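You operate a simulated robot arm through the tools that you are given. There is no shell and no other tool. Be economical: measure what you need, move in short steps, check, and stop when the job is done.

You are at the controls of a simulated robot arm. One attempt, no reset.

JOB
Park the lock pin in its holder, slide the weight to 5 and brake until the arm points at green.
Fine: close the feed gap before braking; hands stay out of it.

It is judged by the outcome, as a careful person would: the job done as asked, and still so three seconds after it is handed in. It fails if anything else is knocked over, pushed out of place, dropped, spilled or broken.

ROBOT AND FRAMES
A 7-joint arm with a three-finger gripper, on a carriage that runs on a rail from [0.039, -1.239] to [-0.039, 1.239] (x, y) and turns from -1.937 to 3.857 rad about z. Base frame: it is fixed where the carriage stands at the start and does not move with it; the origin is on the floor, on the carriage's upright axis, x ahead of it, y to its left, z up. Readings come in m, rad, newtons and seconds.
With the tool pointing down near the work surface it reaches from about 0.22 to 0.74 m from the robot's upright axis, wherever it stands. Its first joint turns from -2.007 to 2.007 rad. Places, roughly: black knob beside the pad slot [0.4, 0, 1.2]; bore of the lock pin holder [0.4, 0.6, 0.5]; brake dial [0.3, 0.4, 1.1]; dancer arm [0.4, 0.2, 0.7]; feed gap lever [0.4, 0.5, 0.7]; handwheel with its roller [0.7, 0.4, 0.9]; roll stand [0.7, 0.3, 0.9]; weight with the yellow knob [0.3, 0.2, 0.7]. Payload 2.69 kg.
The TCP is the grasp point between the finger pads, 0.03 m short of the fingertips. In the tool frame z runs along the fingers and y along their closing line. Largest opening 0.128 m; the body of the gripper starts 0.117 m behind the TCP.
Orientation is told as [roll, pitch, yaw] about the base's x, y, z axes, in that order, counted from this pose: with the fingers straight down and closing along the base's y, the tool's x points along the base's -x, its y along +y and its z along -z.

CONTROLS
- The arm moves only by the tool drive_tool. Its argument "motion" is a list of rows, each an object (a shift or turn left out is 0, a gripper value left out holds the last) with "claw": the opening, from 0 (shut) to 1 (fully open); "travel": the shift along the tool's x, y, z in units of 250 mm (1.0 is 250 mm), a list of three; "rot": the turn, a rotation vector about the tool's x, y, z in units of 180 degrees (1.0 is 180 degrees), a list of three. In form: [{"claw": claw, "travel": [x, y, z], "rot": [rx, ry, rz]}, ...]. A call has 1 to 20 rows; each row is the pose to reach, as a shift and turn from the pose commanded when the call began, along the tool's axes at that moment. A call with a number of a shift or a turn outside -1 to 1 is refused whole. Each row takes 0.2 s and may step no farther than 0.05 m and 0.15 rad from the row before; otherwise, or with a gripper value out of range, the whole call is refused. A pose out of reach is approached as far as the arm can. The call stops where the force on the tool passes 80 N (or 10 N more than at its start, if that is more) or the arm is blocked; 0.2 s more then pass. Each finger halts on what it meets, pressing with about 25 N; the grip force reading is that of the motor and also rises with nothing between the fingers. The clock runs only during rows and for 0.2 s after the last one: add rows that repeat a pose to give the fingers time. It gives the time, the measured TCP pose, the force on the tool (base axes), the opening and the grip force at its end, in the units of the frame above (readings bear some noise), with the torque about the TCP (base axes, N m) and any sound that the robot's microphone picked up.
- Cameras (640 x 400 px; columns grow to the right, rows downward): "scene" is now at [0.0154, 0.1791, 1.4599]; the picture's right is [0.11, -0.99, 0.00], its down [-0.76, -0.09, -0.64] and it looks along [0.64, 0.07, -0.77] (base axes); focal length 291 px, centre (320, 200). "wrist" rides on the gripper at [0.058, 0.054, -0.131] in the tool frame; the picture's right is [-0.68, 0.74, 0.00], its down [-0.62, -0.57, -0.55] and it looks along [-0.40, -0.37, 0.84] (tool axes); focal length 234 px, centre (320, 200). There is no depth. A picture from a camera that has moved, and an enlarged one, comes with that camera's place and axes in the base frame and with its lens.
- capture(camera): a new picture of that camera. It takes no simulated time.
- move_column(by): slides the trunk up (or, below 0, down) by that many m; the arm and the scene camera ride with it, the base frame stays. It gives what a move gives, with no picture.
- base_move(legs): drives the robot by 1 to 6 legs, each [ahead, left, turn to the left] in m, m and rad, along the robot's own axes; the way and the turn of a leg run together, so that a leg with both is an arc; at most 1.5 m and 3.142 rad a leg. The arm and the cameras ride along, it lands a little off, and it stops where it bumps. It keeps to its track: a leg is cut to what the track allows. It gives what a move gives.
- pan_tilt(pan, tilt): turns the head with the scene camera to pan (to the left, within 2.705 rad either way) and tilt (down, from -0.506 to 1.204), counted from straight ahead of the robot. It gives what a move gives.
- enlarge(camera, box): a new picture of the part [left, top, right, bottom] of that camera's present view, enlarged. It takes no simulated time.
- job_done(): hands the job in; it is judged then, once.

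Work in short steps. Places have to be worked out from the pictures, the camera data and where the tool is seen: move nearer, look again, correct. Check each grasp and each placing, and mend what went wrong. You have 120 turns and 82 pictures in all, those below and enlarged ones among them. Open the gripper and draw the arm clear of the work before you hand the job in, unless the task says otherwise; then end with one line.

The tools are called as name(argument=value, ...) on one line, values as JSON. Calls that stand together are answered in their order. drive_tool: Moves the arm, as the interface text tells. Its arguments: {"type":"object","properties":{"motion":{"type":"array","items":{"type":"object","properties":{"claw":{"type":"number"},"travel":{"type":"array","items":{"type":"number"}},"rot":{"type":"array","items":{"type":"number"}}}}}},"required":["motion"]} The other tools are called the same way: move_column (by) slides the trunk up or down; base_move (legs) drives the base; pan_tilt (pan, tilt) turns the head that bears the scene camera; capture (camera) takes a picture; enlarge (camera, box) takes an enlarged picture of a part of a camera's view; job_done () hands the job in.

At the start:

```text
time: 0.0
eef_pos: [0.2532, 0.2584, 0.8617]
orientation: [0.0, 0.001, 0.0]
ft_force: [-0.3, 0.1, -0.2]
ft_torque: [0.0, -0.01, -0.05]
opening: 0.1282
finger_force: 0.0
trunk travel left (down, up): [-0.625, 0.365]
robot x, y, heading: [-0.0008, -0.001, 0.002]
head pan, tilt: [0.115, 0.874]
```

scene: 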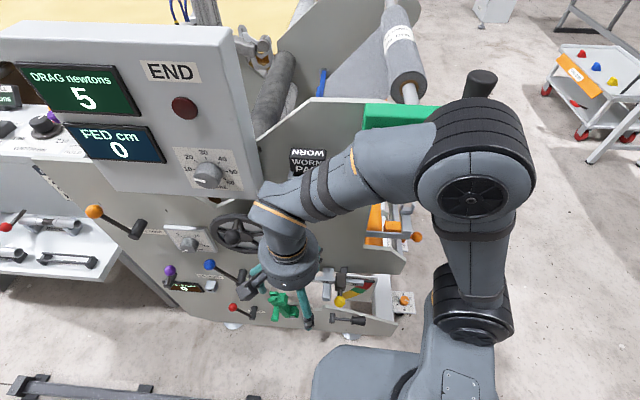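
wrist: 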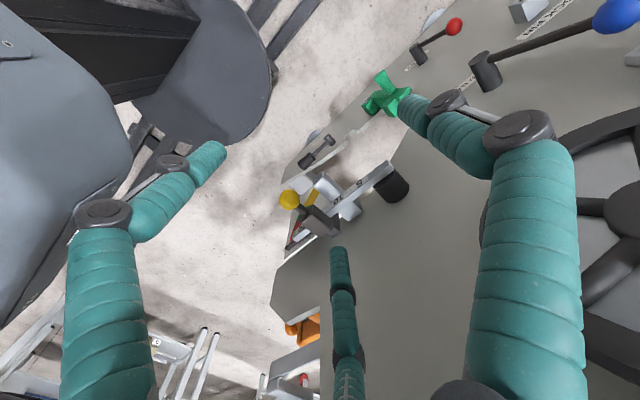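

I start by looking closer at the machine from the scene camera.

enlarge(camera="scene", box=[0, 160, 260, 330])

enlarge(camera="scene", box=[220, 180, 440, 340])

enlarge(camera="wrist", box=[260, 0, 640, 250])

```text
2.35 times, centred on (130, 245) of scene
camera zoom: at [0.0154, 0.1791, 1.4599], right [0.11, -0.99, 0.0], down [-0.76, -0.09, -0.64], along [0.64, 0.07, -0.77], focal length 684 px, centre (767, 94)
```

zoom: 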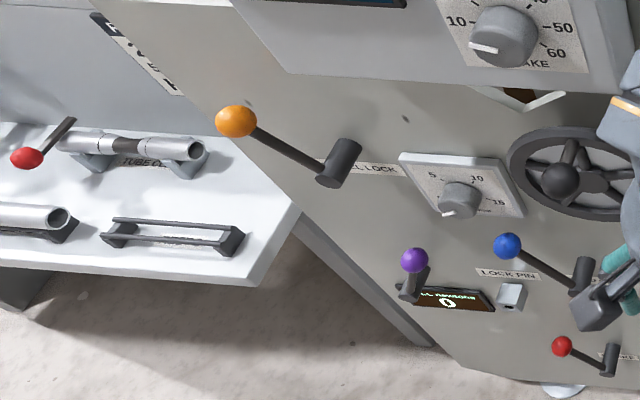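

```text
2.50 times, centred on (330, 260) of scene
camera zoom: at [0.0154, 0.1791, 1.4599], right [0.11, -0.99, 0.0], down [-0.76, -0.09, -0.64], along [0.64, 0.07, -0.77], focal length 727 px, centre (295, 50)
```

zoom: 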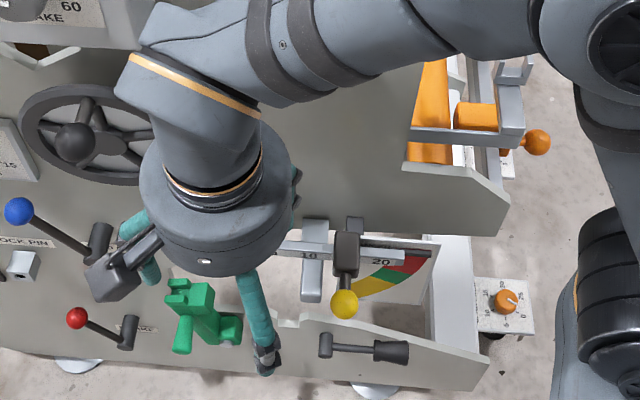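

```text
1.60 times, centred on (450, 125) of wrist
camera zoom: at [0.1965, 0.3105, 0.9945], right [0.68, 0.74, 0.0], down [0.62, -0.57, 0.55], along [0.4, -0.37, -0.84], focal length 375 px, centre (112, 320)
```

zoom: 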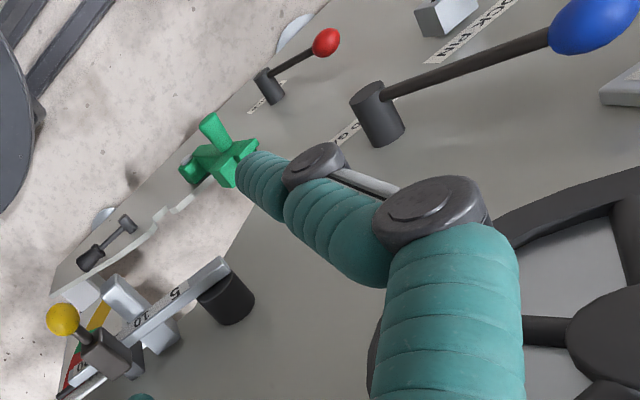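

I'll pull the arm aside to the right for a clear view, staying at the same height and away from the machine face.

drive_tool(motion=[{"travel": [0.05, -0.15, 0], "claw": 1}, {"travel": [0.08, -0.32, 0]}, {"travel": [0.08, -0.5, 0]}, {"travel": [0.08, -0.68, 0]}, {"travel": [0.05, -0.86, 0]}, {"travel": [0.0, -1.0, 0]}])

base_move(legs=[[0, 0, -1.2]])

pan_tilt(pan=1.4, tilt=0.87)

capture(camera="scene")

```text
time: 1.4
eef_pos: [0.2496, 0.0057, 0.8615]
orientation: [0.0, 0.001, 0.0]
ft_force: [-0.4, -0.5, 0.5]
ft_torque: [0.02, 0.0, -0.03]
opening: 0.1283
finger_force: 0.1
trunk travel left (down, up): [-0.625, 0.365]
robot x, y, heading: [-0.0005, 0.0002, 0.002]
head pan, tilt: [0.115, 0.874]
```

```text
time: 4.8
eef_pos: [0.098, -0.2296, 0.8605]
orientation: [0.001, 0.0, -1.193]
ft_force: [-0.3, 0.6, -0.8]
ft_torque: [0.03, 0.0, 0.03]
opening: 0.1278
finger_force: 0.0
trunk travel left (down, up): [-0.625, 0.365]
robot x, y, heading: [0.0022, -0.0023, -1.191]
head pan, tilt: [0.115, 0.874]
```

```text
time: 6.2
eef_pos: [0.098, -0.2296, 0.8604]
orientation: [0.001, 0.0, -1.193]
ft_force: [0.4, 0.0, 0.0]
ft_torque: [-0.03, -0.01, -0.03]
opening: 0.1278
finger_force: 0.1
trunk travel left (down, up): [-0.625, 0.365]
robot x, y, heading: [-0.0031, 0.0019, -1.193]
head pan, tilt: [1.4, 0.869]
```

```text
76 pictures are left
camera scene: at [0.2092, 0.1354, 1.4603], right [0.2, -0.98, 0.0], down [-0.75, -0.16, -0.65], along [0.63, 0.13, -0.76], focal length 291 px, centre (320, 200)
```

scene: 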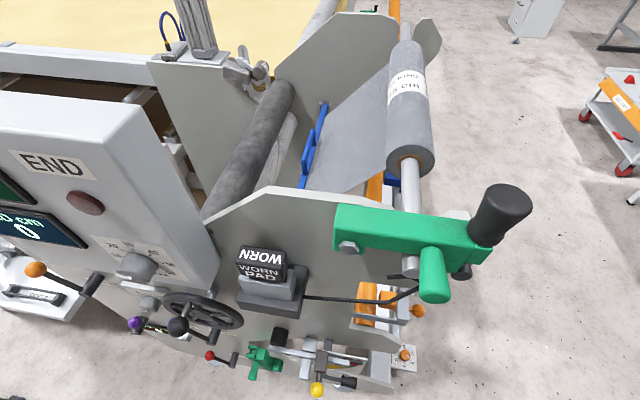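

Lowering the trunk brings the camera down for a frontal view.

move_column(by=-0.45)

pan_tilt(pan=1.9, tilt=0.5)

capture(camera="scene")

```text
refused: -0.45 is not a number from -0.4 to 0.4
```

```text
time: 7.2
eef_pos: [0.098, -0.2308, 0.8609]
orientation: [0.0, 0.001, -1.194]
ft_force: [0.5, -0.6, -1.2]
ft_torque: [0.01, 0.0, 0.0]
opening: 0.1281
finger_force: 0.1
trunk travel left (down, up): [-0.625, 0.365]
robot x, y, heading: [0.0017, -0.0002, -1.187]
head pan, tilt: [1.901, 0.499]
```

```text
75 pictures are left
camera scene: at [0.2029, 0.1786, 1.4917], right [0.65, -0.76, 0.0], down [-0.36, -0.31, -0.88], along [0.67, 0.57, -0.48], focal length 291 px, centre (320, 200)
```

scene: 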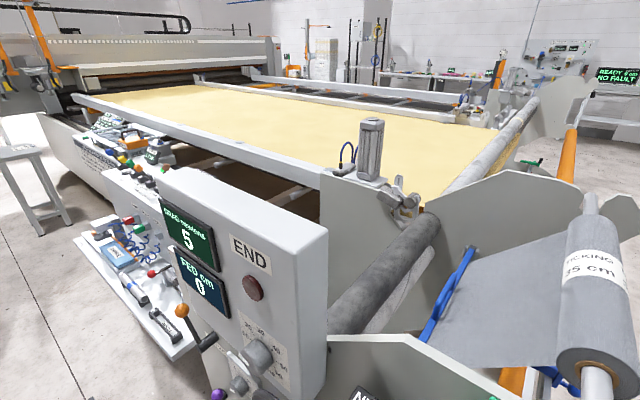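

Lower by 0.4 and look at the front.

move_column(by=-0.4)

pan_tilt(pan=1.5, tilt=0.6)

capture(camera="scene")

```text
time: 11.0
eef_pos: [0.0973, -0.231, 0.4607]
orientation: [0.0, 0.0, -1.193]
ft_force: [0.6, 0.1, -0.5]
ft_torque: [0.02, -0.02, 0.02]
opening: 0.1279
finger_force: 0.0
trunk travel left (down, up): [-0.225, 0.765]
robot x, y, heading: [-0.0016, 0.0032, -1.187]
head pan, tilt: [1.901, 0.499]
```

```text
time: 11.9
eef_pos: [0.0976, -0.2294, 0.4608]
orientation: [0.0, 0.0, -1.192]
ft_force: [0.7, 0.6, 0.1]
ft_torque: [-0.02, 0.0, -0.01]
opening: 0.128
finger_force: 0.0
trunk travel left (down, up): [-0.225, 0.765]
robot x, y, heading: [0.0035, -0.0053, -1.192]
head pan, tilt: [1.499, 0.6]
```

```text
74 pictures are left
camera scene: at [0.2179, 0.1463, 1.0827], right [0.3, -0.95, 0.0], down [-0.54, -0.17, -0.83], along [0.79, 0.25, -0.56], focal length 291 px, centre (320, 200)
```

scene: 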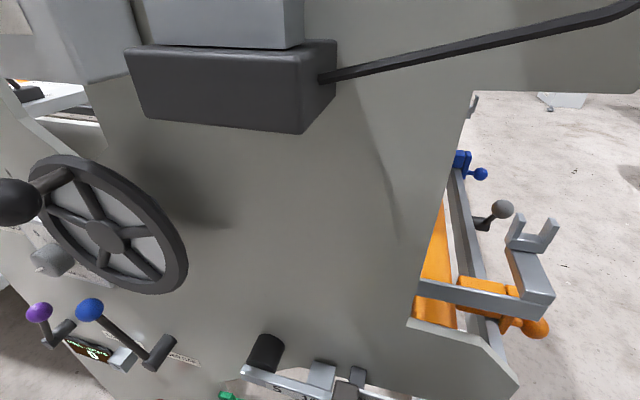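

Tilt further down and pan left.

pan_tilt(pan=1.35, tilt=1.1)

capture(camera="scene")

pan_tilt(pan=2.1, tilt=0.8)

capture(camera="scene")

```text
time: 12.8
eef_pos: [0.0966, -0.2295, 0.4606]
orientation: [-0.002, 0.001, -1.193]
ft_force: [0.0, 0.1, 0.9]
ft_torque: [0.02, -0.01, 0.0]
opening: 0.1282
finger_force: 0.0
trunk travel left (down, up): [-0.225, 0.765]
robot x, y, heading: [-0.0005, -0.002, -1.194]
head pan, tilt: [1.349, 1.1]
```

```text
73 pictures are left
camera scene: at [0.1961, 0.1294, 1.0441], right [0.16, -0.99, 0.0], down [-0.88, -0.14, -0.45], along [0.45, 0.07, -0.89], focal length 291 px, centre (320, 200)
```

scene: 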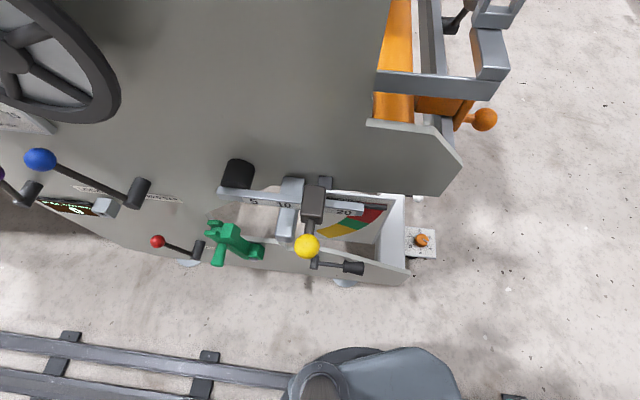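

```text
time: 13.9
eef_pos: [0.0976, -0.2297, 0.4614]
orientation: [0.001, -0.001, -1.192]
ft_force: [0.4, 0.1, -0.1]
ft_torque: [0.01, -0.03, -0.01]
opening: 0.1282
finger_force: 0.0
trunk travel left (down, up): [-0.225, 0.765]
robot x, y, heading: [0.0007, 0.0027, -1.193]
head pan, tilt: [2.1, 0.799]
```

```text
72 pictures are left
camera scene: at [0.1834, 0.183, 1.0658], right [0.79, -0.62, 0.0], down [-0.44, -0.56, -0.7], along [0.43, 0.55, -0.72], focal length 291 px, centre (320, 200)
```

scene: 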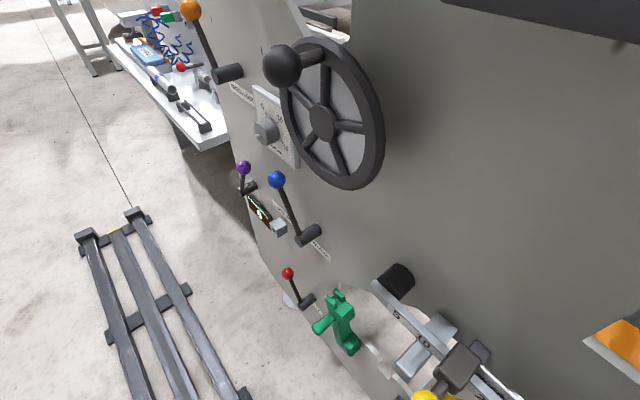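

Enlarging the lower left area of the front.

enlarge(camera="scene", box=[220, 140, 380, 240])

enlarge(camera="scene", box=[270, 250, 510, 400])

pan_tilt(pan=1.35, tilt=1.1)

enlarge(camera="scene", box=[190, 140, 450, 300])

```text
4.00 times, centred on (300, 190) of scene
camera zoom: at [0.1834, 0.183, 1.0658], right [0.79, -0.62, 0.0], down [-0.44, -0.56, -0.7], along [0.43, 0.55, -0.72], focal length 1163 px, centre (400, 240)
```

zoom: 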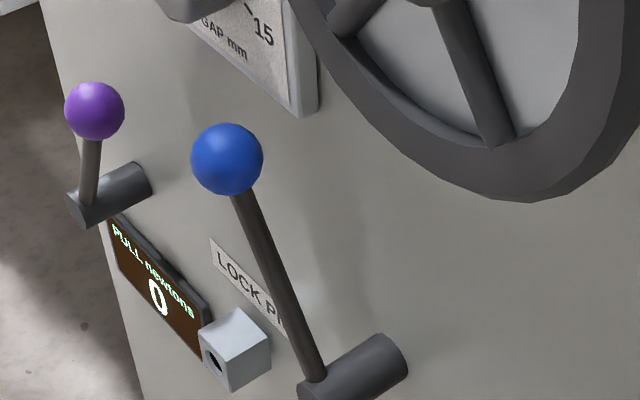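

```text
2.67 times, centred on (390, 325) of scene
camera zoom: at [0.1834, 0.183, 1.0658], right [0.79, -0.62, 0.0], down [-0.44, -0.56, -0.7], along [0.43, 0.55, -0.72], focal length 775 px, centre (133, -133)
```

zoom: 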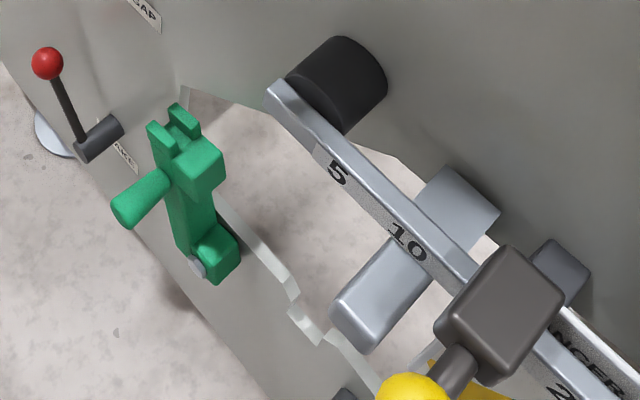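

```text
time: 15.0
eef_pos: [0.0974, -0.2297, 0.4606]
orientation: [0.001, -0.001, -1.192]
ft_force: [-0.4, 0.5, -0.1]
ft_torque: [-0.02, -0.02, -0.04]
opening: 0.1279
finger_force: 0.0
trunk travel left (down, up): [-0.225, 0.765]
robot x, y, heading: [0.0011, 0.0012, -1.192]
head pan, tilt: [1.349, 1.1]
```

```text
2.46 times, centred on (320, 220) of scene
camera zoom: at [0.1961, 0.1294, 1.0441], right [0.16, -0.99, 0.0], down [-0.88, -0.14, -0.45], along [0.45, 0.07, -0.89], focal length 715 px, centre (320, 151)
```

zoom: 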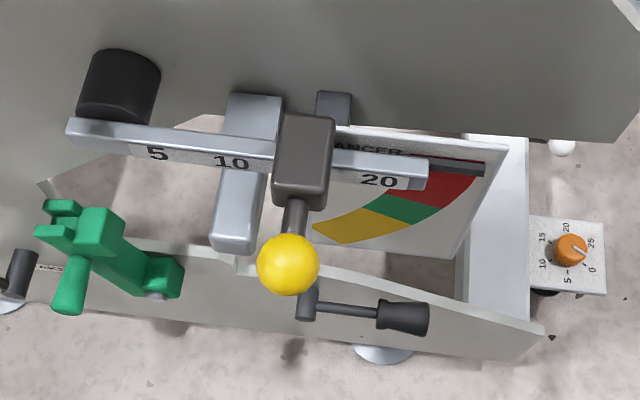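

Driving right along the rail for a side view of the dancer area.

base_move(legs=[[0.564, -0.205, 0]])

pan_tilt(pan=2.2, tilt=0.65)

capture(camera="scene")

```text
time: 18.4
eef_pos: [0.1181, -0.8238, 0.4609]
orientation: [-0.001, -0.001, -1.189]
ft_force: [-0.6, 0.1, 0.8]
ft_torque: [0.0, -0.01, -0.01]
opening: 0.1282
finger_force: 0.1
trunk travel left (down, up): [-0.225, 0.765]
robot x, y, heading: [0.018, -0.5943, -1.19]
head pan, tilt: [1.349, 1.1]
```

```text
time: 19.5
eef_pos: [0.1181, -0.8242, 0.4613]
orientation: [0.002, 0.0, -1.186]
ft_force: [0.1, -0.5, 0.6]
ft_torque: [0.0, -0.01, -0.01]
opening: 0.1283
finger_force: 0.0
trunk travel left (down, up): [-0.225, 0.765]
robot x, y, heading: [0.0146, -0.5983, -1.188]
head pan, tilt: [2.201, 0.649]
```

```text
68 pictures are left
camera scene: at [0.1978, -0.3999, 1.0784], right [0.85, -0.53, 0.0], down [-0.32, -0.51, -0.8], along [0.42, 0.68, -0.6], focal length 291 px, centre (320, 200)
```

scene: 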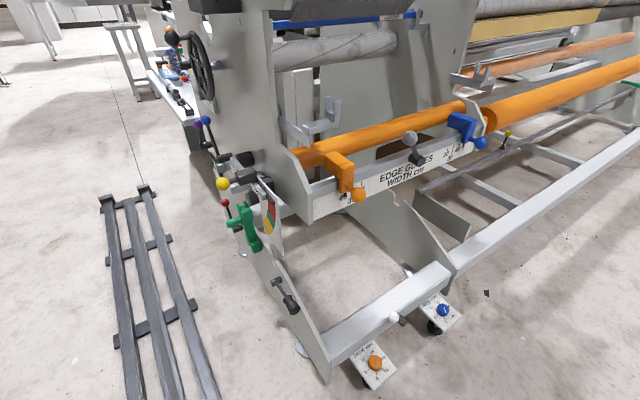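

enlarge(camera="scene", box=[190, 140, 350, 240])

enlarge(camera="scene", box=[210, 230, 450, 390])

```text
4.00 times, centred on (270, 190) of scene
camera zoom: at [0.1978, -0.3999, 1.0784], right [0.85, -0.53, 0.0], down [-0.32, -0.51, -0.8], along [0.42, 0.68, -0.6], focal length 1163 px, centre (520, 240)
```

zoom: 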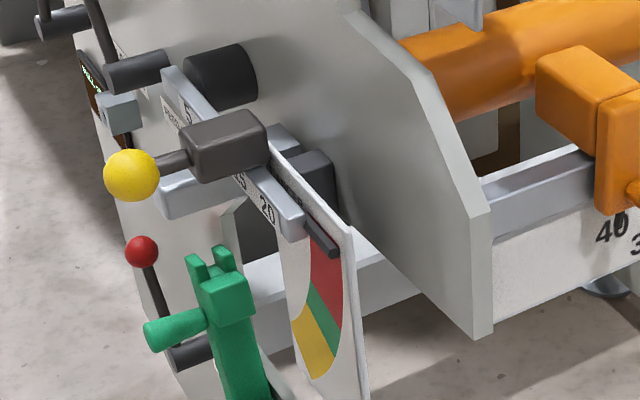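

```text
2.50 times, centred on (330, 310) of scene
camera zoom: at [0.1978, -0.3999, 1.0784], right [0.85, -0.53, 0.0], down [-0.32, -0.51, -0.8], along [0.42, 0.68, -0.6], focal length 727 px, centre (295, -75)
```

zoom: 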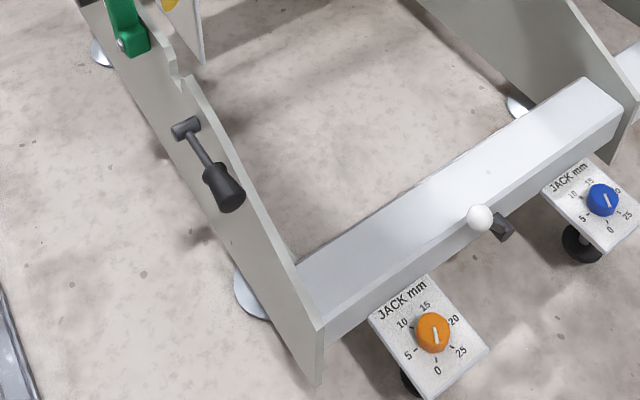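

The pin isn't clearly identified yet. I'll raise the trunk, come back to y≈-0.2 with heading 0, and use the wrist camera up close.

move_column(by=0.35)

base_move(legs=[[-0.376, 0.137, 0], [0, 0, 1.19]])

pan_tilt(pan=0.5, tilt=0.9)

capture(camera="scene")

capture(camera="wrist")

```text
time: 23.0
eef_pos: [0.1172, -0.8238, 0.811]
orientation: [0.001, 0.0, -1.187]
ft_force: [0.5, 0.2, -0.2]
ft_torque: [-0.03, 0.0, 0.01]
opening: 0.1282
finger_force: 0.0
trunk travel left (down, up): [-0.575, 0.415]
robot x, y, heading: [0.0193, -0.5929, -1.183]
head pan, tilt: [2.201, 0.649]
```

```text
time: 28.5
eef_pos: [0.2551, -0.1822, 0.8123]
orientation: [0.0, 0.001, 0.052]
ft_force: [0.6, -0.2, 0.7]
ft_torque: [-0.04, 0.01, 0.03]
opening: 0.128
finger_force: 0.1
trunk travel left (down, up): [-0.575, 0.415]
robot x, y, heading: [0.0092, -0.1991, 0.05]
head pan, tilt: [2.201, 0.649]
```

```text
time: 30.2
eef_pos: [0.2549, -0.1833, 0.8115]
orientation: [0.0, 0.0, 0.05]
ft_force: [0.1, 1.0, 0.2]
ft_torque: [0.0, 0.03, 0.07]
opening: 0.128
finger_force: 0.1
trunk travel left (down, up): [-0.575, 0.415]
robot x, y, heading: [0.0069, -0.2024, 0.051]
head pan, tilt: [0.499, 0.901]
```

```text
65 pictures are left
camera scene: at [0.0008, 0.0051, 1.4079], right [0.53, -0.85, 0.0], down [-0.67, -0.41, -0.62], along [0.53, 0.33, -0.78], focal length 291 px, centre (320, 200)
```

scene: 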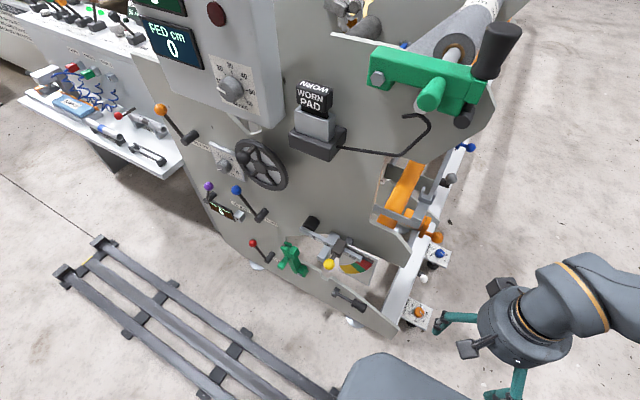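

```text
64 pictures are left
camera wrist: at [0.1952, -0.1324, 0.9427], right [0.64, 0.77, 0.0], down [0.64, -0.53, 0.55], along [0.42, -0.35, -0.84], focal length 234 px, centre (320, 200)
```

wrist: 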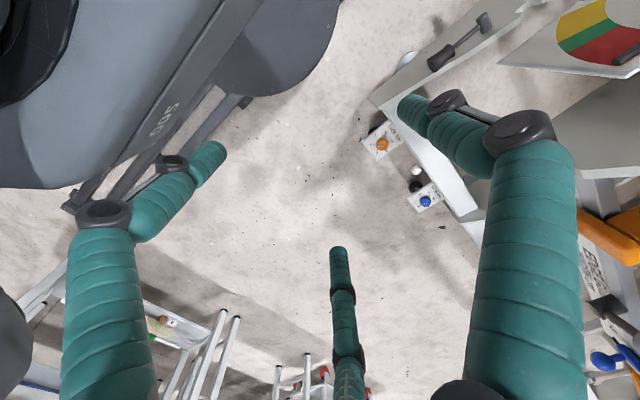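

enlarge(camera="scene", box=[230, 200, 390, 300])

drive_tool(motion=[{"claw": 0}, {"claw": 0}, {"claw": 0}, {"claw": 0}, {"claw": 0}, {"claw": 0}, {"claw": 0}, {"claw": 0}])

capture(camera="wrist")

```text
4.00 times, centred on (310, 250) of scene
camera zoom: at [0.0008, 0.0051, 1.4079], right [0.53, -0.85, 0.0], down [-0.67, -0.41, -0.62], along [0.53, 0.33, -0.78], focal length 1163 px, centre (360, 0)
```

zoom: 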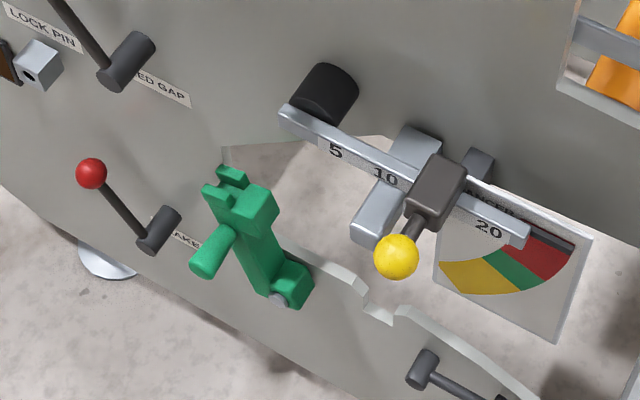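

```text
time: 32.0
eef_pos: [0.2568, -0.1831, 0.8101]
orientation: [0.0, -0.002, 0.053]
ft_force: [-0.5, 0.4, 0.4]
ft_torque: [-0.03, 0.0, -0.04]
opening: 0.0024
finger_force: 6.9
trunk travel left (down, up): [-0.575, 0.415]
robot x, y, heading: [0.0078, -0.2024, 0.052]
head pan, tilt: [0.499, 0.901]
```

```text
62 pictures are left
camera wrist: at [0.1952, -0.1325, 0.9427], right [0.64, 0.77, 0.0], down [0.64, -0.53, 0.55], along [0.42, -0.35, -0.84], focal length 234 px, centre (320, 200)
```

wrist: 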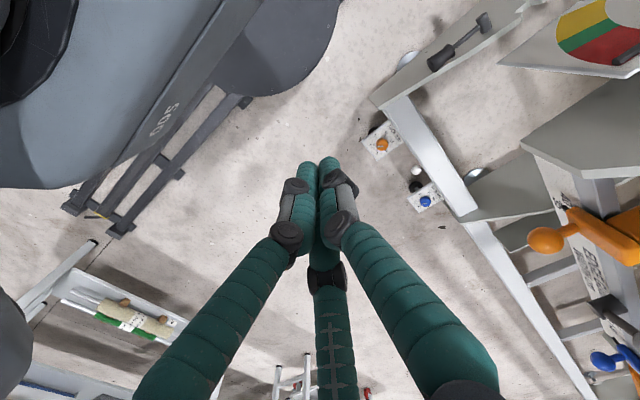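

Front-facing approach is needed: the silver block handle in front of the dancer arm (~[0.32,0.197,0.69]) looks like the lock pin. I move the tool left in front of the machine first.

drive_tool(motion=[{"travel": [0.05, 0.18, 0], "claw": 0.5}, {"travel": [0.08, 0.36, -0.05]}, {"travel": [0.1, 0.54, -0.1]}, {"travel": [0.1, 0.72, -0.15]}, {"travel": [0.1, 0.9, -0.2]}])

capture(camera="scene")

```text
time: 33.2
eef_pos: [0.2166, 0.0446, 0.8598]
orientation: [-0.003, -0.001, 0.053]
ft_force: [-0.1, -0.3, 0.3]
ft_torque: [0.0, 0.0, -0.01]
opening: 0.0641
finger_force: 0.0
trunk travel left (down, up): [-0.575, 0.415]
robot x, y, heading: [0.0077, -0.1981, 0.051]
head pan, tilt: [0.499, 0.901]
```

```text
61 pictures are left
camera scene: at [0.0007, 0.0062, 1.4077], right [0.52, -0.85, 0.0], down [-0.67, -0.41, -0.62], along [0.53, 0.33, -0.78], focal length 291 px, centre (320, 200)
```

scene: 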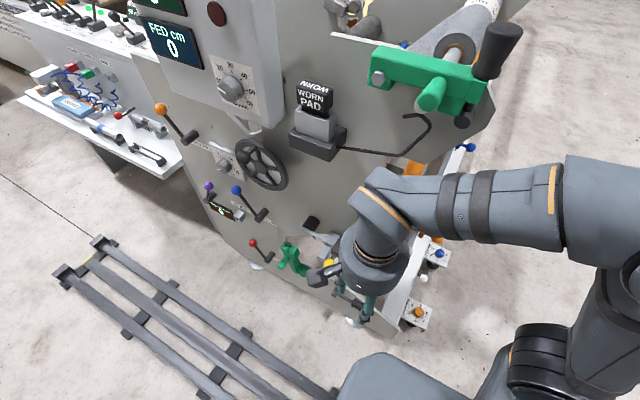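

Now pitching the tool to point forward (+x), gradually shifting left.

drive_tool(motion=[{"travel": [0, 0.06, 0], "rot": [0, -0.0455, 0]}, {"travel": [0, 0.12, 0], "rot": [0, -0.091, 0]}, {"travel": [0, 0.18, 0], "rot": [0, -0.1365, 0]}, {"travel": [0, 0.24, 0], "rot": [0, -0.182, 0]}, {"travel": [0, 0.3, 0], "rot": [0, -0.2275, 0]}, {"travel": [0, 0.36, 0], "rot": [0, -0.273, 0]}])

capture(camera="scene")

capture(camera="wrist")

```text
time: 34.6
eef_pos: [0.216, 0.1314, 0.862]
orientation: [0.002, -0.861, 0.052]
ft_force: [0.6, 0.3, -0.2]
ft_torque: [-0.03, 0.05, 0.02]
opening: 0.0641
finger_force: 0.2
trunk travel left (down, up): [-0.575, 0.415]
robot x, y, heading: [0.0062, -0.2012, 0.052]
head pan, tilt: [0.499, 0.901]
```

```text
60 pictures are left
camera scene: at [0.0004, 0.0058, 1.4078], right [0.52, -0.85, 0.0], down [-0.67, -0.41, -0.62], along [0.53, 0.33, -0.78], focal length 291 px, centre (320, 200)
```

scene: 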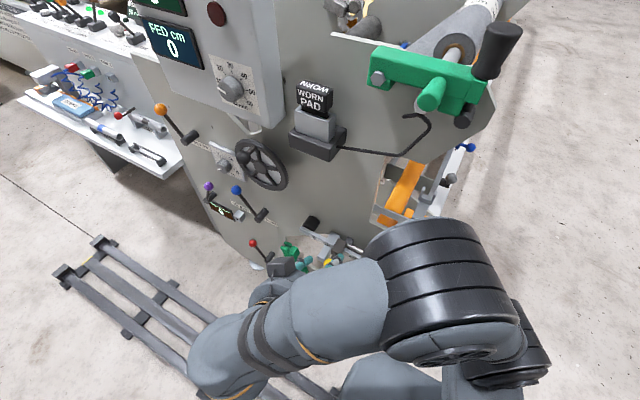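

```text
59 pictures are left
camera wrist: at [0.0764, 0.1771, 0.9034], right [0.4, 0.76, 0.51], down [0.02, -0.57, 0.82], along [0.92, -0.32, -0.24], focal length 234 px, centre (320, 200)
```

wrist: 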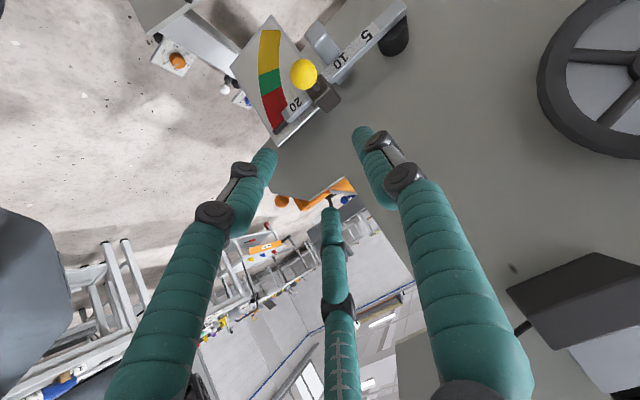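

Finish the pitch, then roll so the fingers close vertically and the camera sits above-left.

drive_tool(motion=[{"travel": [0, 0.05, 0], "rot": [0, -0.0452, 0]}, {"travel": [0, 0.1, 0], "rot": [0, -0.0904, 0]}, {"travel": [0, 0.15, 0], "rot": [0, -0.1356, 0]}, {"travel": [0, 0.2, 0], "rot": [0, -0.1808, 0]}, {"travel": [0, 0.25, 0], "rot": [0, -0.226, 0]}])

drive_tool(motion=[{"rot": [0, 0, 0.0455]}, {"rot": [0, 0, 0.091]}, {"rot": [0, 0, 0.1365]}, {"rot": [0, 0, 0.182]}, {"rot": [0, 0, 0.2275]}, {"rot": [0, 0, 0.273]}, {"rot": [0, 0, 0.3185]}, {"rot": [0, 0, 0.364]}, {"rot": [0, 0, 0.4095]}, {"rot": [0, 0, 0.455]}, {"rot": [0, 0, 0.5]}])

capture(camera="wrist")

```text
time: 35.8
eef_pos: [0.2086, 0.1933, 0.86]
orientation: [0.409, -1.57, -0.357]
ft_force: [-0.1, 0.2, 0.0]
ft_torque: [0.04, -0.01, -0.01]
opening: 0.064
finger_force: 0.1
trunk travel left (down, up): [-0.575, 0.415]
robot x, y, heading: [0.0062, -0.2003, 0.054]
head pan, tilt: [0.499, 0.901]
```

```text
time: 38.2
eef_pos: [0.2103, 0.1917, 0.8619]
orientation: [1.567, 0.003, -1.519]
ft_force: [1.0, 0.1, 0.6]
ft_torque: [0.01, 0.02, -0.03]
opening: 0.064
finger_force: 0.1
trunk travel left (down, up): [-0.575, 0.415]
robot x, y, heading: [0.0067, -0.201, 0.053]
head pan, tilt: [0.499, 0.901]
```

```text
58 pictures are left
camera wrist: at [0.0775, 0.2431, 0.9165], right [0.04, -0.68, 0.73], down [-0.52, -0.64, -0.57], along [0.86, -0.36, -0.38], focal length 234 px, centre (320, 200)
```

wrist: 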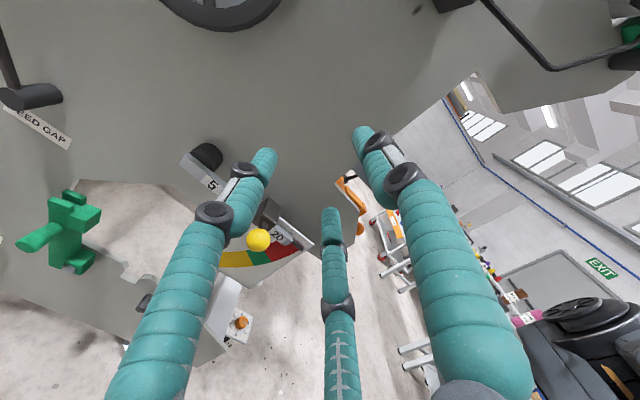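

Clear view now. I lower the tool in front of the pin handle and look again.

drive_tool(motion=[{"travel": [0, -0.14, -0.05]}, {"travel": [0, -0.28, -0.05]}, {"travel": [0, -0.42, -0.05]}, {"travel": [0, -0.5, -0.05]}])

capture(camera="wrist")

enlarge(camera="wrist", box=[160, 90, 400, 250])

```text
time: 39.2
eef_pos: [0.1933, 0.1955, 0.7415]
orientation: [1.562, 0.007, -1.517]
ft_force: [0.4, -0.8, -0.4]
ft_torque: [-0.04, -0.04, -0.03]
opening: 0.0642
finger_force: 0.1
trunk travel left (down, up): [-0.575, 0.415]
robot x, y, heading: [0.01, -0.1991, 0.054]
head pan, tilt: [0.499, 0.901]
```

```text
57 pictures are left
camera wrist: at [0.0614, 0.246, 0.7971], right [0.04, -0.68, 0.73], down [-0.52, -0.64, -0.57], along [0.85, -0.36, -0.38], focal length 234 px, centre (320, 200)
```

wrist: 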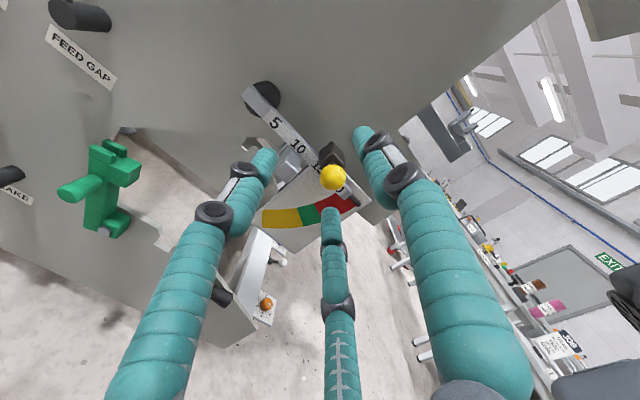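

```text
2.50 times, centred on (280, 170) of wrist
camera zoom: at [0.0614, 0.246, 0.7971], right [0.04, -0.68, 0.73], down [-0.52, -0.64, -0.57], along [0.85, -0.36, -0.38], focal length 585 px, centre (420, 275)
```

zoom: 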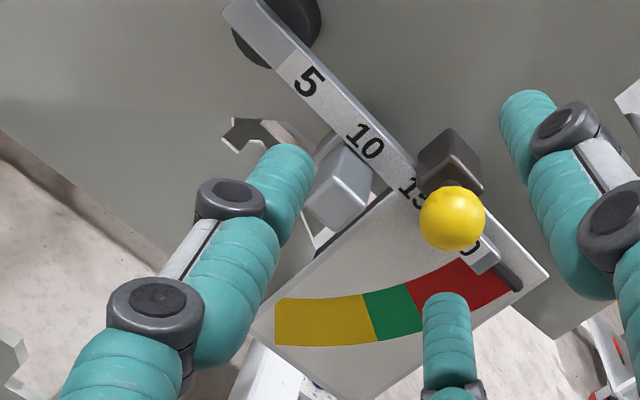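

The silver block's role is still ambiguous; I move left a bit for an unobstructed close view of the dancer arm.

drive_tool(motion=[{"travel": [0.16, 0, 0.05]}, {"travel": [0.3, 0, 0.1]}, {"travel": [0.3, 0, 0.1]}])

enlarge(camera="wrist", box=[220, 60, 460, 220])

capture(camera="wrist")

```text
time: 40.0
eef_pos: [0.2192, 0.2698, 0.7376]
orientation: [1.566, 0.001, -1.515]
ft_force: [-0.6, -0.5, 0.3]
ft_torque: [0.02, 0.0, -0.02]
opening: 0.0641
finger_force: 0.1
trunk travel left (down, up): [-0.575, 0.415]
robot x, y, heading: [0.0076, -0.2021, 0.052]
head pan, tilt: [0.499, 0.901]
```

```text
2.50 times, centred on (340, 140) of wrist
camera zoom: at [0.0851, 0.3214, 0.7911], right [0.04, -0.68, 0.74], down [-0.52, -0.64, -0.56], along [0.86, -0.36, -0.37], focal length 585 px, centre (270, 350)
```

zoom: 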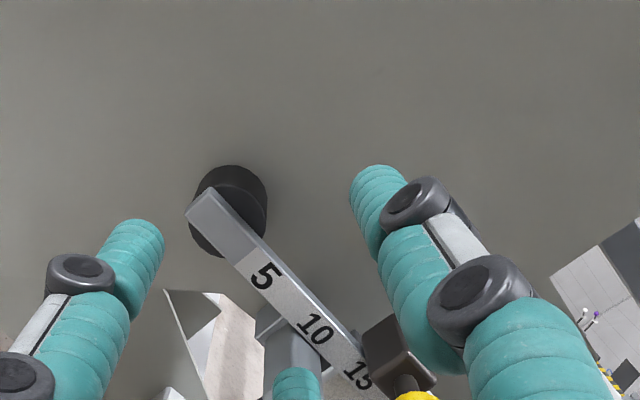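

```text
54 pictures are left
camera wrist: at [0.0851, 0.3214, 0.7911], right [0.04, -0.68, 0.74], down [-0.52, -0.64, -0.56], along [0.86, -0.36, -0.37], focal length 234 px, centre (320, 200)
```

wrist: 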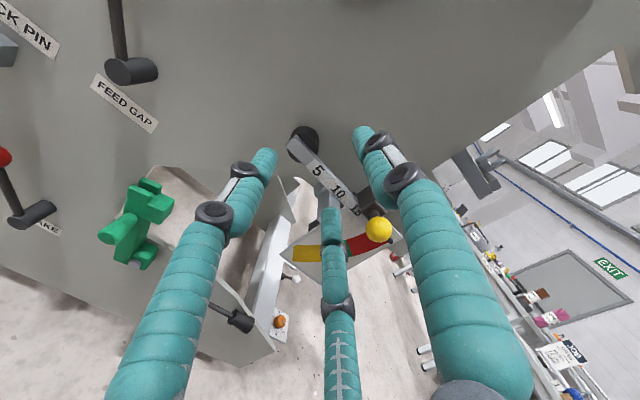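

drive_tool(motion=[{"travel": [0, 0, -0.1]}, {"travel": [0.05, -0.15, -0.15]}, {"travel": [0.05, -0.3, -0.15]}, {"travel": [0.05, -0.48, -0.15]}])

capture(camera="wrist")

enlarge(camera="wrist", box=[240, 40, 400, 140])

```text
time: 41.0
eef_pos: [0.1792, 0.2822, 0.6181]
orientation: [1.567, 0.0, -1.516]
ft_force: [0.5, -0.2, 0.8]
ft_torque: [-0.02, 0.04, -0.03]
opening: 0.0639
finger_force: 0.0
trunk travel left (down, up): [-0.575, 0.415]
robot x, y, heading: [0.0064, -0.2023, 0.051]
head pan, tilt: [0.499, 0.901]
```

```text
53 pictures are left
camera wrist: at [0.047, 0.3323, 0.6734], right [0.04, -0.68, 0.74], down [-0.52, -0.64, -0.56], along [0.86, -0.36, -0.37], focal length 234 px, centre (320, 200)
```

wrist: 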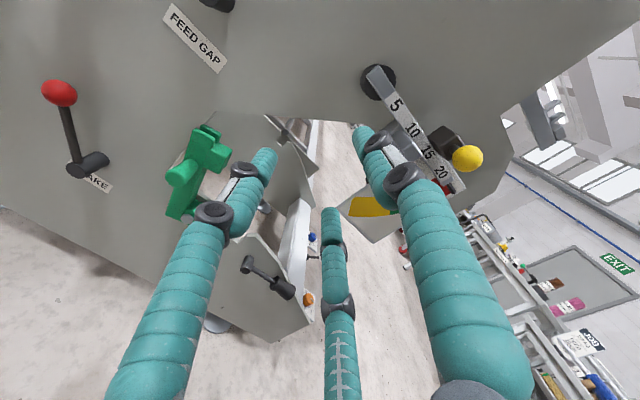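

```text
4.00 times, centred on (320, 90) of wrist
camera zoom: at [0.047, 0.3323, 0.6734], right [0.04, -0.68, 0.74], down [-0.52, -0.64, -0.56], along [0.86, -0.36, -0.37], focal length 937 px, centre (320, 640)
```

zoom: 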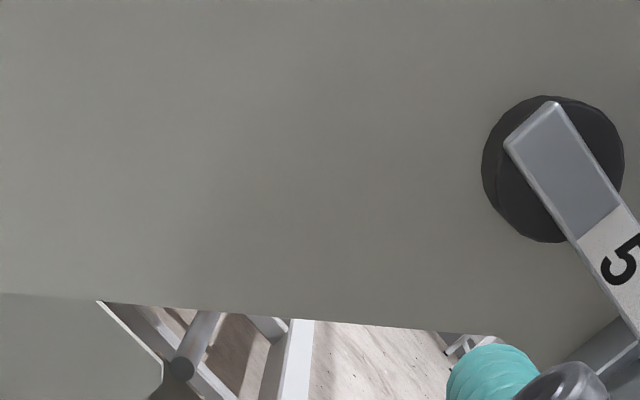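

drive_tool(motion=[{"travel": [-0.15, -0.1, 0]}, {"travel": [-0.28, -0.14, 0]}])

enlarge(camera="wrist", box=[290, 0, 530, 150])

```text
time: 41.6
eef_pos: [0.1825, 0.2108, 0.5837]
orientation: [1.567, 0.001, -1.519]
ft_force: [0.6, 0.2, -1.0]
ft_torque: [0.01, -0.01, -0.02]
opening: 0.0642
finger_force: 0.0
trunk travel left (down, up): [-0.575, 0.415]
robot x, y, heading: [0.0041, -0.203, 0.052]
head pan, tilt: [0.499, 0.901]
```

```text
2.67 times, centred on (410, 75) of wrist
camera zoom: at [0.05, 0.261, 0.6393], right [0.04, -0.68, 0.74], down [-0.52, -0.64, -0.56], along [0.85, -0.36, -0.37], focal length 624 px, centre (80, 533)
```

zoom: 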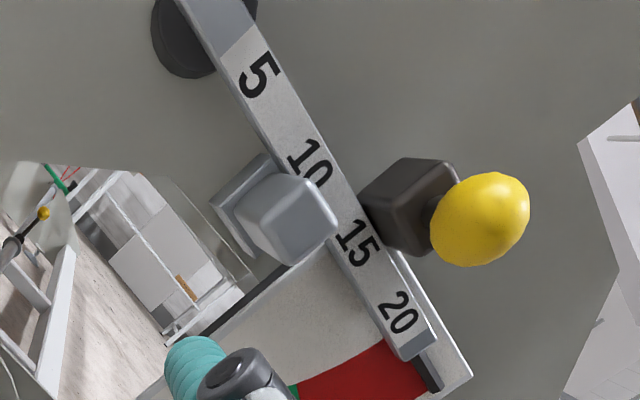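

enlarge(camera="wrist", box=[355, 40, 435, 110])

enlarge(camera="wrist", box=[40, 0, 290, 150])

```text
5.71 times, centred on (395, 75) of wrist
camera zoom: at [0.05, 0.261, 0.6393], right [0.04, -0.68, 0.74], down [-0.52, -0.64, -0.56], along [0.85, -0.36, -0.37], focal length 1338 px, centre (-109, 914)
```

zoom: 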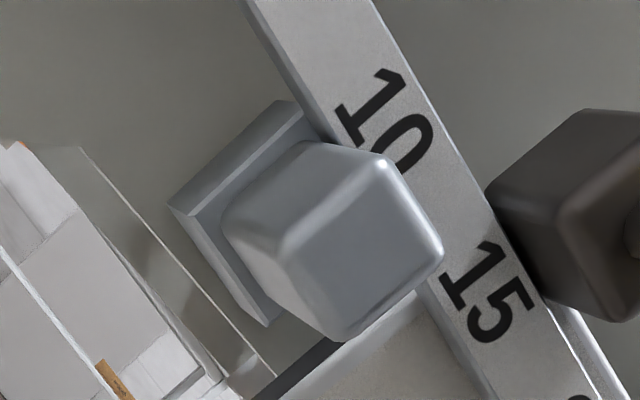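

```text
2.56 times, centred on (165, 75) of wrist
camera zoom: at [0.05, 0.261, 0.6393], right [0.04, -0.68, 0.74], down [-0.52, -0.64, -0.56], along [0.85, -0.36, -0.37], focal length 600 px, centre (717, 520)
```

zoom: 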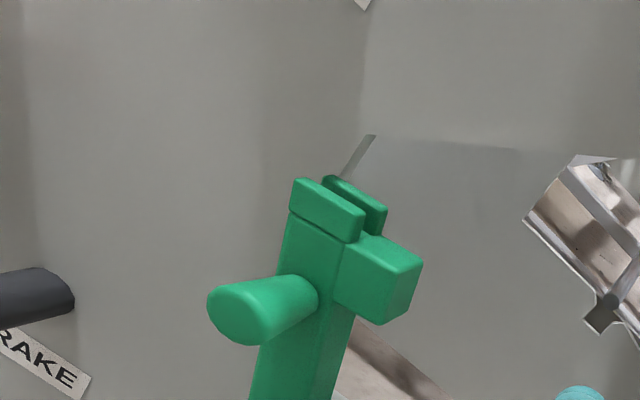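

The zoom shows it: a rounded silver handle in front of a back block, below the arm – the lock pin, front face ≈[0.32,0.195,0.68]. I line up in front of it.

drive_tool(motion=[{"travel": [-0.06, 0.13, 0.05], "claw": 0.5}, {"travel": [-0.066, 0.26, 0.1], "rot": [0, -0.007, 0]}, {"travel": [-0.066, 0.385, 0.18], "rot": [0, -0.007, 0]}, {"travel": [-0.066, 0.385, 0.267], "rot": [0, -0.007, 0]}])

capture(camera="wrist")

enlarge(camera="wrist", box=[240, 100, 400, 220])

```text
time: 42.2
eef_pos: [0.2136, 0.1845, 0.5965]
orientation: [1.681, -0.134, -1.505]
ft_force: [0.3, -0.9, 0.3]
ft_torque: [0.01, -0.03, 0.03]
opening: 0.0641
finger_force: 0.0
trunk travel left (down, up): [-0.575, 0.415]
robot x, y, heading: [0.008, -0.2044, 0.052]
head pan, tilt: [0.499, 0.901]
stopped in row 2: the arm was blocked; the commanded pose is now the measured one
```

```text
48 pictures are left
camera wrist: at [0.0741, 0.2386, 0.6271], right [-0.04, -0.58, 0.82], down [-0.44, -0.72, -0.53], along [0.9, -0.38, -0.22], focal length 234 px, centre (320, 200)
```

wrist: 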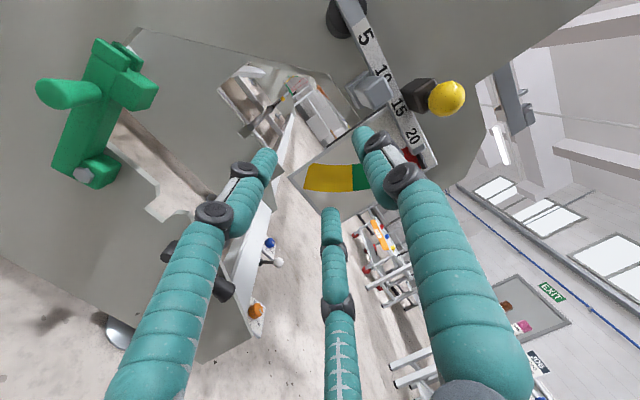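

```text
3.33 times, centred on (320, 160) of wrist
camera zoom: at [0.0741, 0.2386, 0.6271], right [-0.04, -0.58, 0.82], down [-0.44, -0.72, -0.53], along [0.9, -0.38, -0.22], focal length 781 px, centre (320, 333)
```

zoom: 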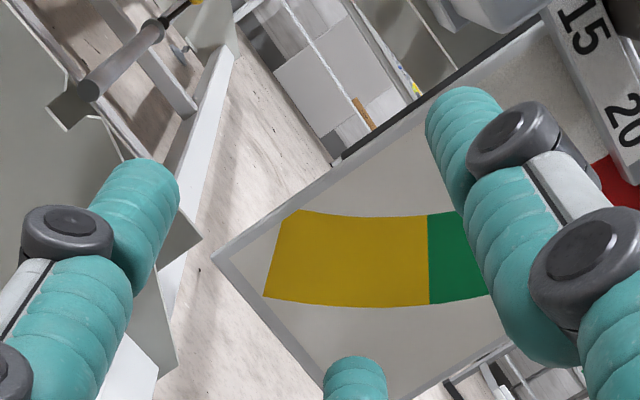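

Blocked without tool force – probably an arm link or joint limit. Checking with the scene camera.

capture(camera="scene")

```text
46 pictures are left
camera scene: at [0.0012, 0.0047, 1.4079], right [0.52, -0.85, 0.0], down [-0.67, -0.41, -0.62], along [0.53, 0.33, -0.78], focal length 291 px, centre (320, 200)
```

scene: 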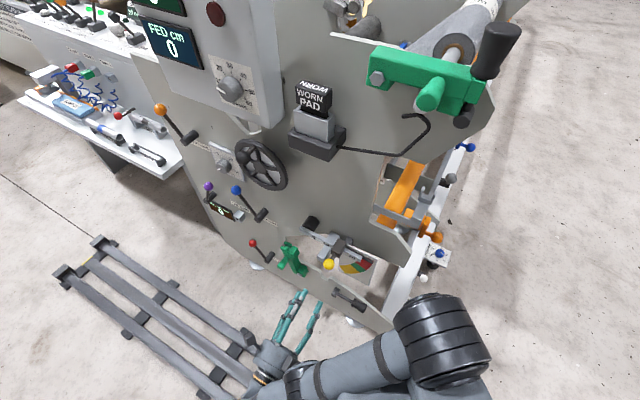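

No contact: a joint limit from reaching low. I restore the orientation by rising relative to the trunk, then lower with the trunk instead.

drive_tool(motion=[{"travel": [-0.007, 0.15, 0.017], "rot": [0.009, -0.0035, 0.0105]}, {"travel": [-0.014, 0.3, 0.035], "rot": [0.018, -0.007, 0.021]}, {"travel": [-0.022, 0.45, 0.052], "rot": [0.027, -0.0105, 0.0315]}, {"travel": [-0.029, 0.598, 0.07], "rot": [0.0357, -0.0137, 0.0417]}])

```text
time: 42.7
eef_pos: [0.237, 0.1636, 0.5927]
orientation: [1.808, -0.279, -1.52]
ft_force: [0.5, -0.8, -0.1]
ft_torque: [0.0, -0.03, 0.02]
opening: 0.0641
finger_force: 0.1
trunk travel left (down, up): [-0.575, 0.415]
robot x, y, heading: [0.0038, -0.2008, 0.052]
head pan, tilt: [0.499, 0.901]
stopped in row 2: the arm was blocked; the commanded pose is now the measured one
```

Unwinding toward the previous good pose to the left and back.

drive_tool(motion=[{"travel": [0.11, 0.068, -0.037], "rot": [0.0186, -0.0042, 0.0214]}, {"travel": [0.219, 0.136, -0.074], "rot": [0.0371, -0.0084, 0.0429]}, {"travel": [0.328, 0.204, -0.111], "rot": [0.0557, -0.0125, 0.0643]}, {"travel": [0.437, 0.272, -0.148], "rot": [0.0742, -0.0167, 0.0857]}])

```text
time: 43.7
eef_pos: [0.1739, 0.284, 0.6224]
orientation: [1.566, 0.003, -1.54]
ft_force: [-2.0, -0.2, 0.1]
ft_torque: [-0.01, 0.0, 0.0]
opening: 0.0641
finger_force: 0.0
trunk travel left (down, up): [-0.575, 0.415]
robot x, y, heading: [0.0099, -0.2024, 0.053]
head pan, tilt: [0.499, 0.901]
```

Good. I use the trunk (+0.06) and the base (−0.086 in y) to bring the tool in front of the pin.

move_column(by=0.058)

base_move(legs=[[-0.002, -0.086, 0]])

capture(camera="wrist")

```text
time: 44.7
eef_pos: [0.1744, 0.2833, 0.6812]
orientation: [1.569, 0.004, -1.541]
ft_force: [0.1, 0.2, -0.2]
ft_torque: [-0.03, 0.0, -0.02]
opening: 0.064
finger_force: 0.0
trunk travel left (down, up): [-0.633, 0.357]
robot x, y, heading: [0.0075, -0.2027, 0.054]
head pan, tilt: [0.499, 0.901]
```

```text
time: 45.8
eef_pos: [0.1764, 0.1965, 0.6803]
orientation: [1.568, 0.006, -1.536]
ft_force: [0.3, -0.2, 0.2]
ft_torque: [-0.03, 0.01, 0.06]
opening: 0.0642
finger_force: 0.1
trunk travel left (down, up): [-0.633, 0.357]
robot x, y, heading: [0.0065, -0.2842, 0.057]
head pan, tilt: [0.499, 0.901]
```

```text
45 pictures are left
camera wrist: at [0.0446, 0.2501, 0.7359], right [0.03, -0.68, 0.73], down [-0.53, -0.63, -0.57], along [0.85, -0.37, -0.38], focal length 234 px, centre (320, 200)
```

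wrist: 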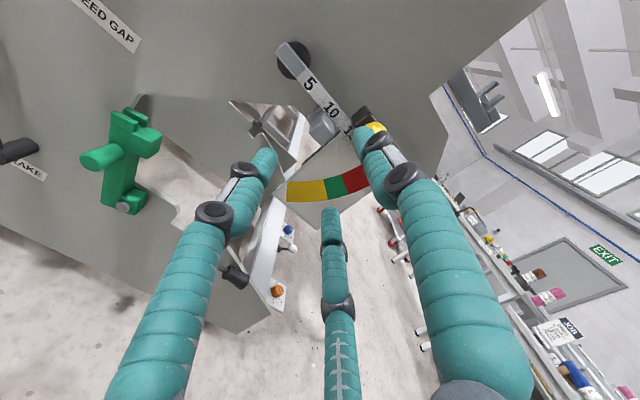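

The handle lies on the tool axis. Advancing 90 mm and checking.

drive_tool(motion=[{"travel": [0, 0, 0.18]}, {"travel": [0, 0, 0.36]}])

enlarge(camera="wrist", box=[240, 60, 400, 180])

```text
time: 46.4
eef_pos: [0.2664, 0.2012, 0.6819]
orientation: [1.566, 0.004, -1.538]
ft_force: [-0.3, -0.2, 1.5]
ft_torque: [0.01, 0.02, 0.02]
opening: 0.064
finger_force: 0.0
trunk travel left (down, up): [-0.633, 0.357]
robot x, y, heading: [0.0097, -0.2859, 0.052]
head pan, tilt: [0.499, 0.901]
```

```text
3.33 times, centred on (320, 120) of wrist
camera zoom: at [0.1348, 0.2543, 0.7365], right [0.03, -0.68, 0.73], down [-0.53, -0.63, -0.57], along [0.85, -0.37, -0.38], focal length 781 px, centre (320, 467)
```

zoom: 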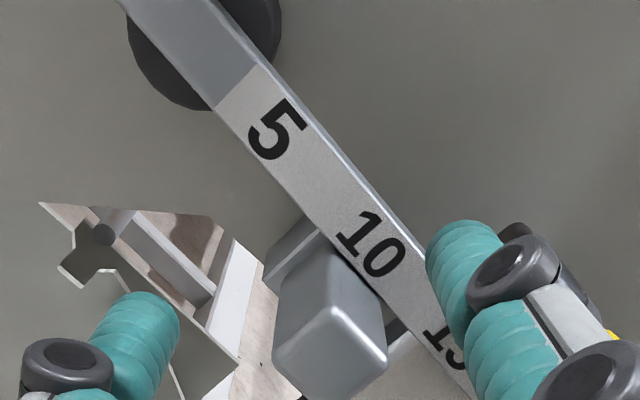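

Well aligned. Advance 43 mm (tips stay ~1 cm short of the arm) and close.

drive_tool(motion=[{"travel": [-0.008, 0, 0.09]}, {"travel": [-0.008, 0, 0.17]}, {"travel": [-0.008, 0, 0.17], "claw": 0.1}, {"travel": [-0.008, 0, 0.17], "claw": 0.1}, {"travel": [-0.008, 0, 0.17], "claw": 0.1}, {"travel": [-0.008, 0, 0.17], "claw": 0.1}, {"travel": [-0.008, 0, 0.17], "claw": 0.1}])

enlarge(camera="wrist", box=[240, 60, 400, 180])

```text
time: 48.0
eef_pos: [0.3074, 0.1973, 0.6848]
orientation: [1.566, 0.001, -1.541]
ft_force: [0.0, -3.7, -5.0]
ft_torque: [-0.04, 0.21, -0.26]
opening: 0.0292
finger_force: 12.5
out of reach, approached as far as the arm can: row 2, 3, 4, 5, 6, 7
trunk travel left (down, up): [-0.633, 0.357]
robot x, y, heading: [0.0077, -0.2866, 0.056]
head pan, tilt: [0.499, 0.901]
```

```text
3.33 times, centred on (320, 120) of wrist
camera zoom: at [0.1761, 0.2511, 0.7403], right [0.02, -0.68, 0.74], down [-0.53, -0.63, -0.56], along [0.85, -0.38, -0.38], focal length 781 px, centre (320, 467)
```

zoom: 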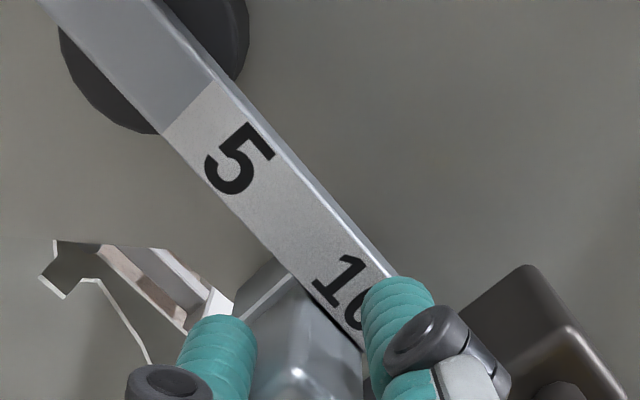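

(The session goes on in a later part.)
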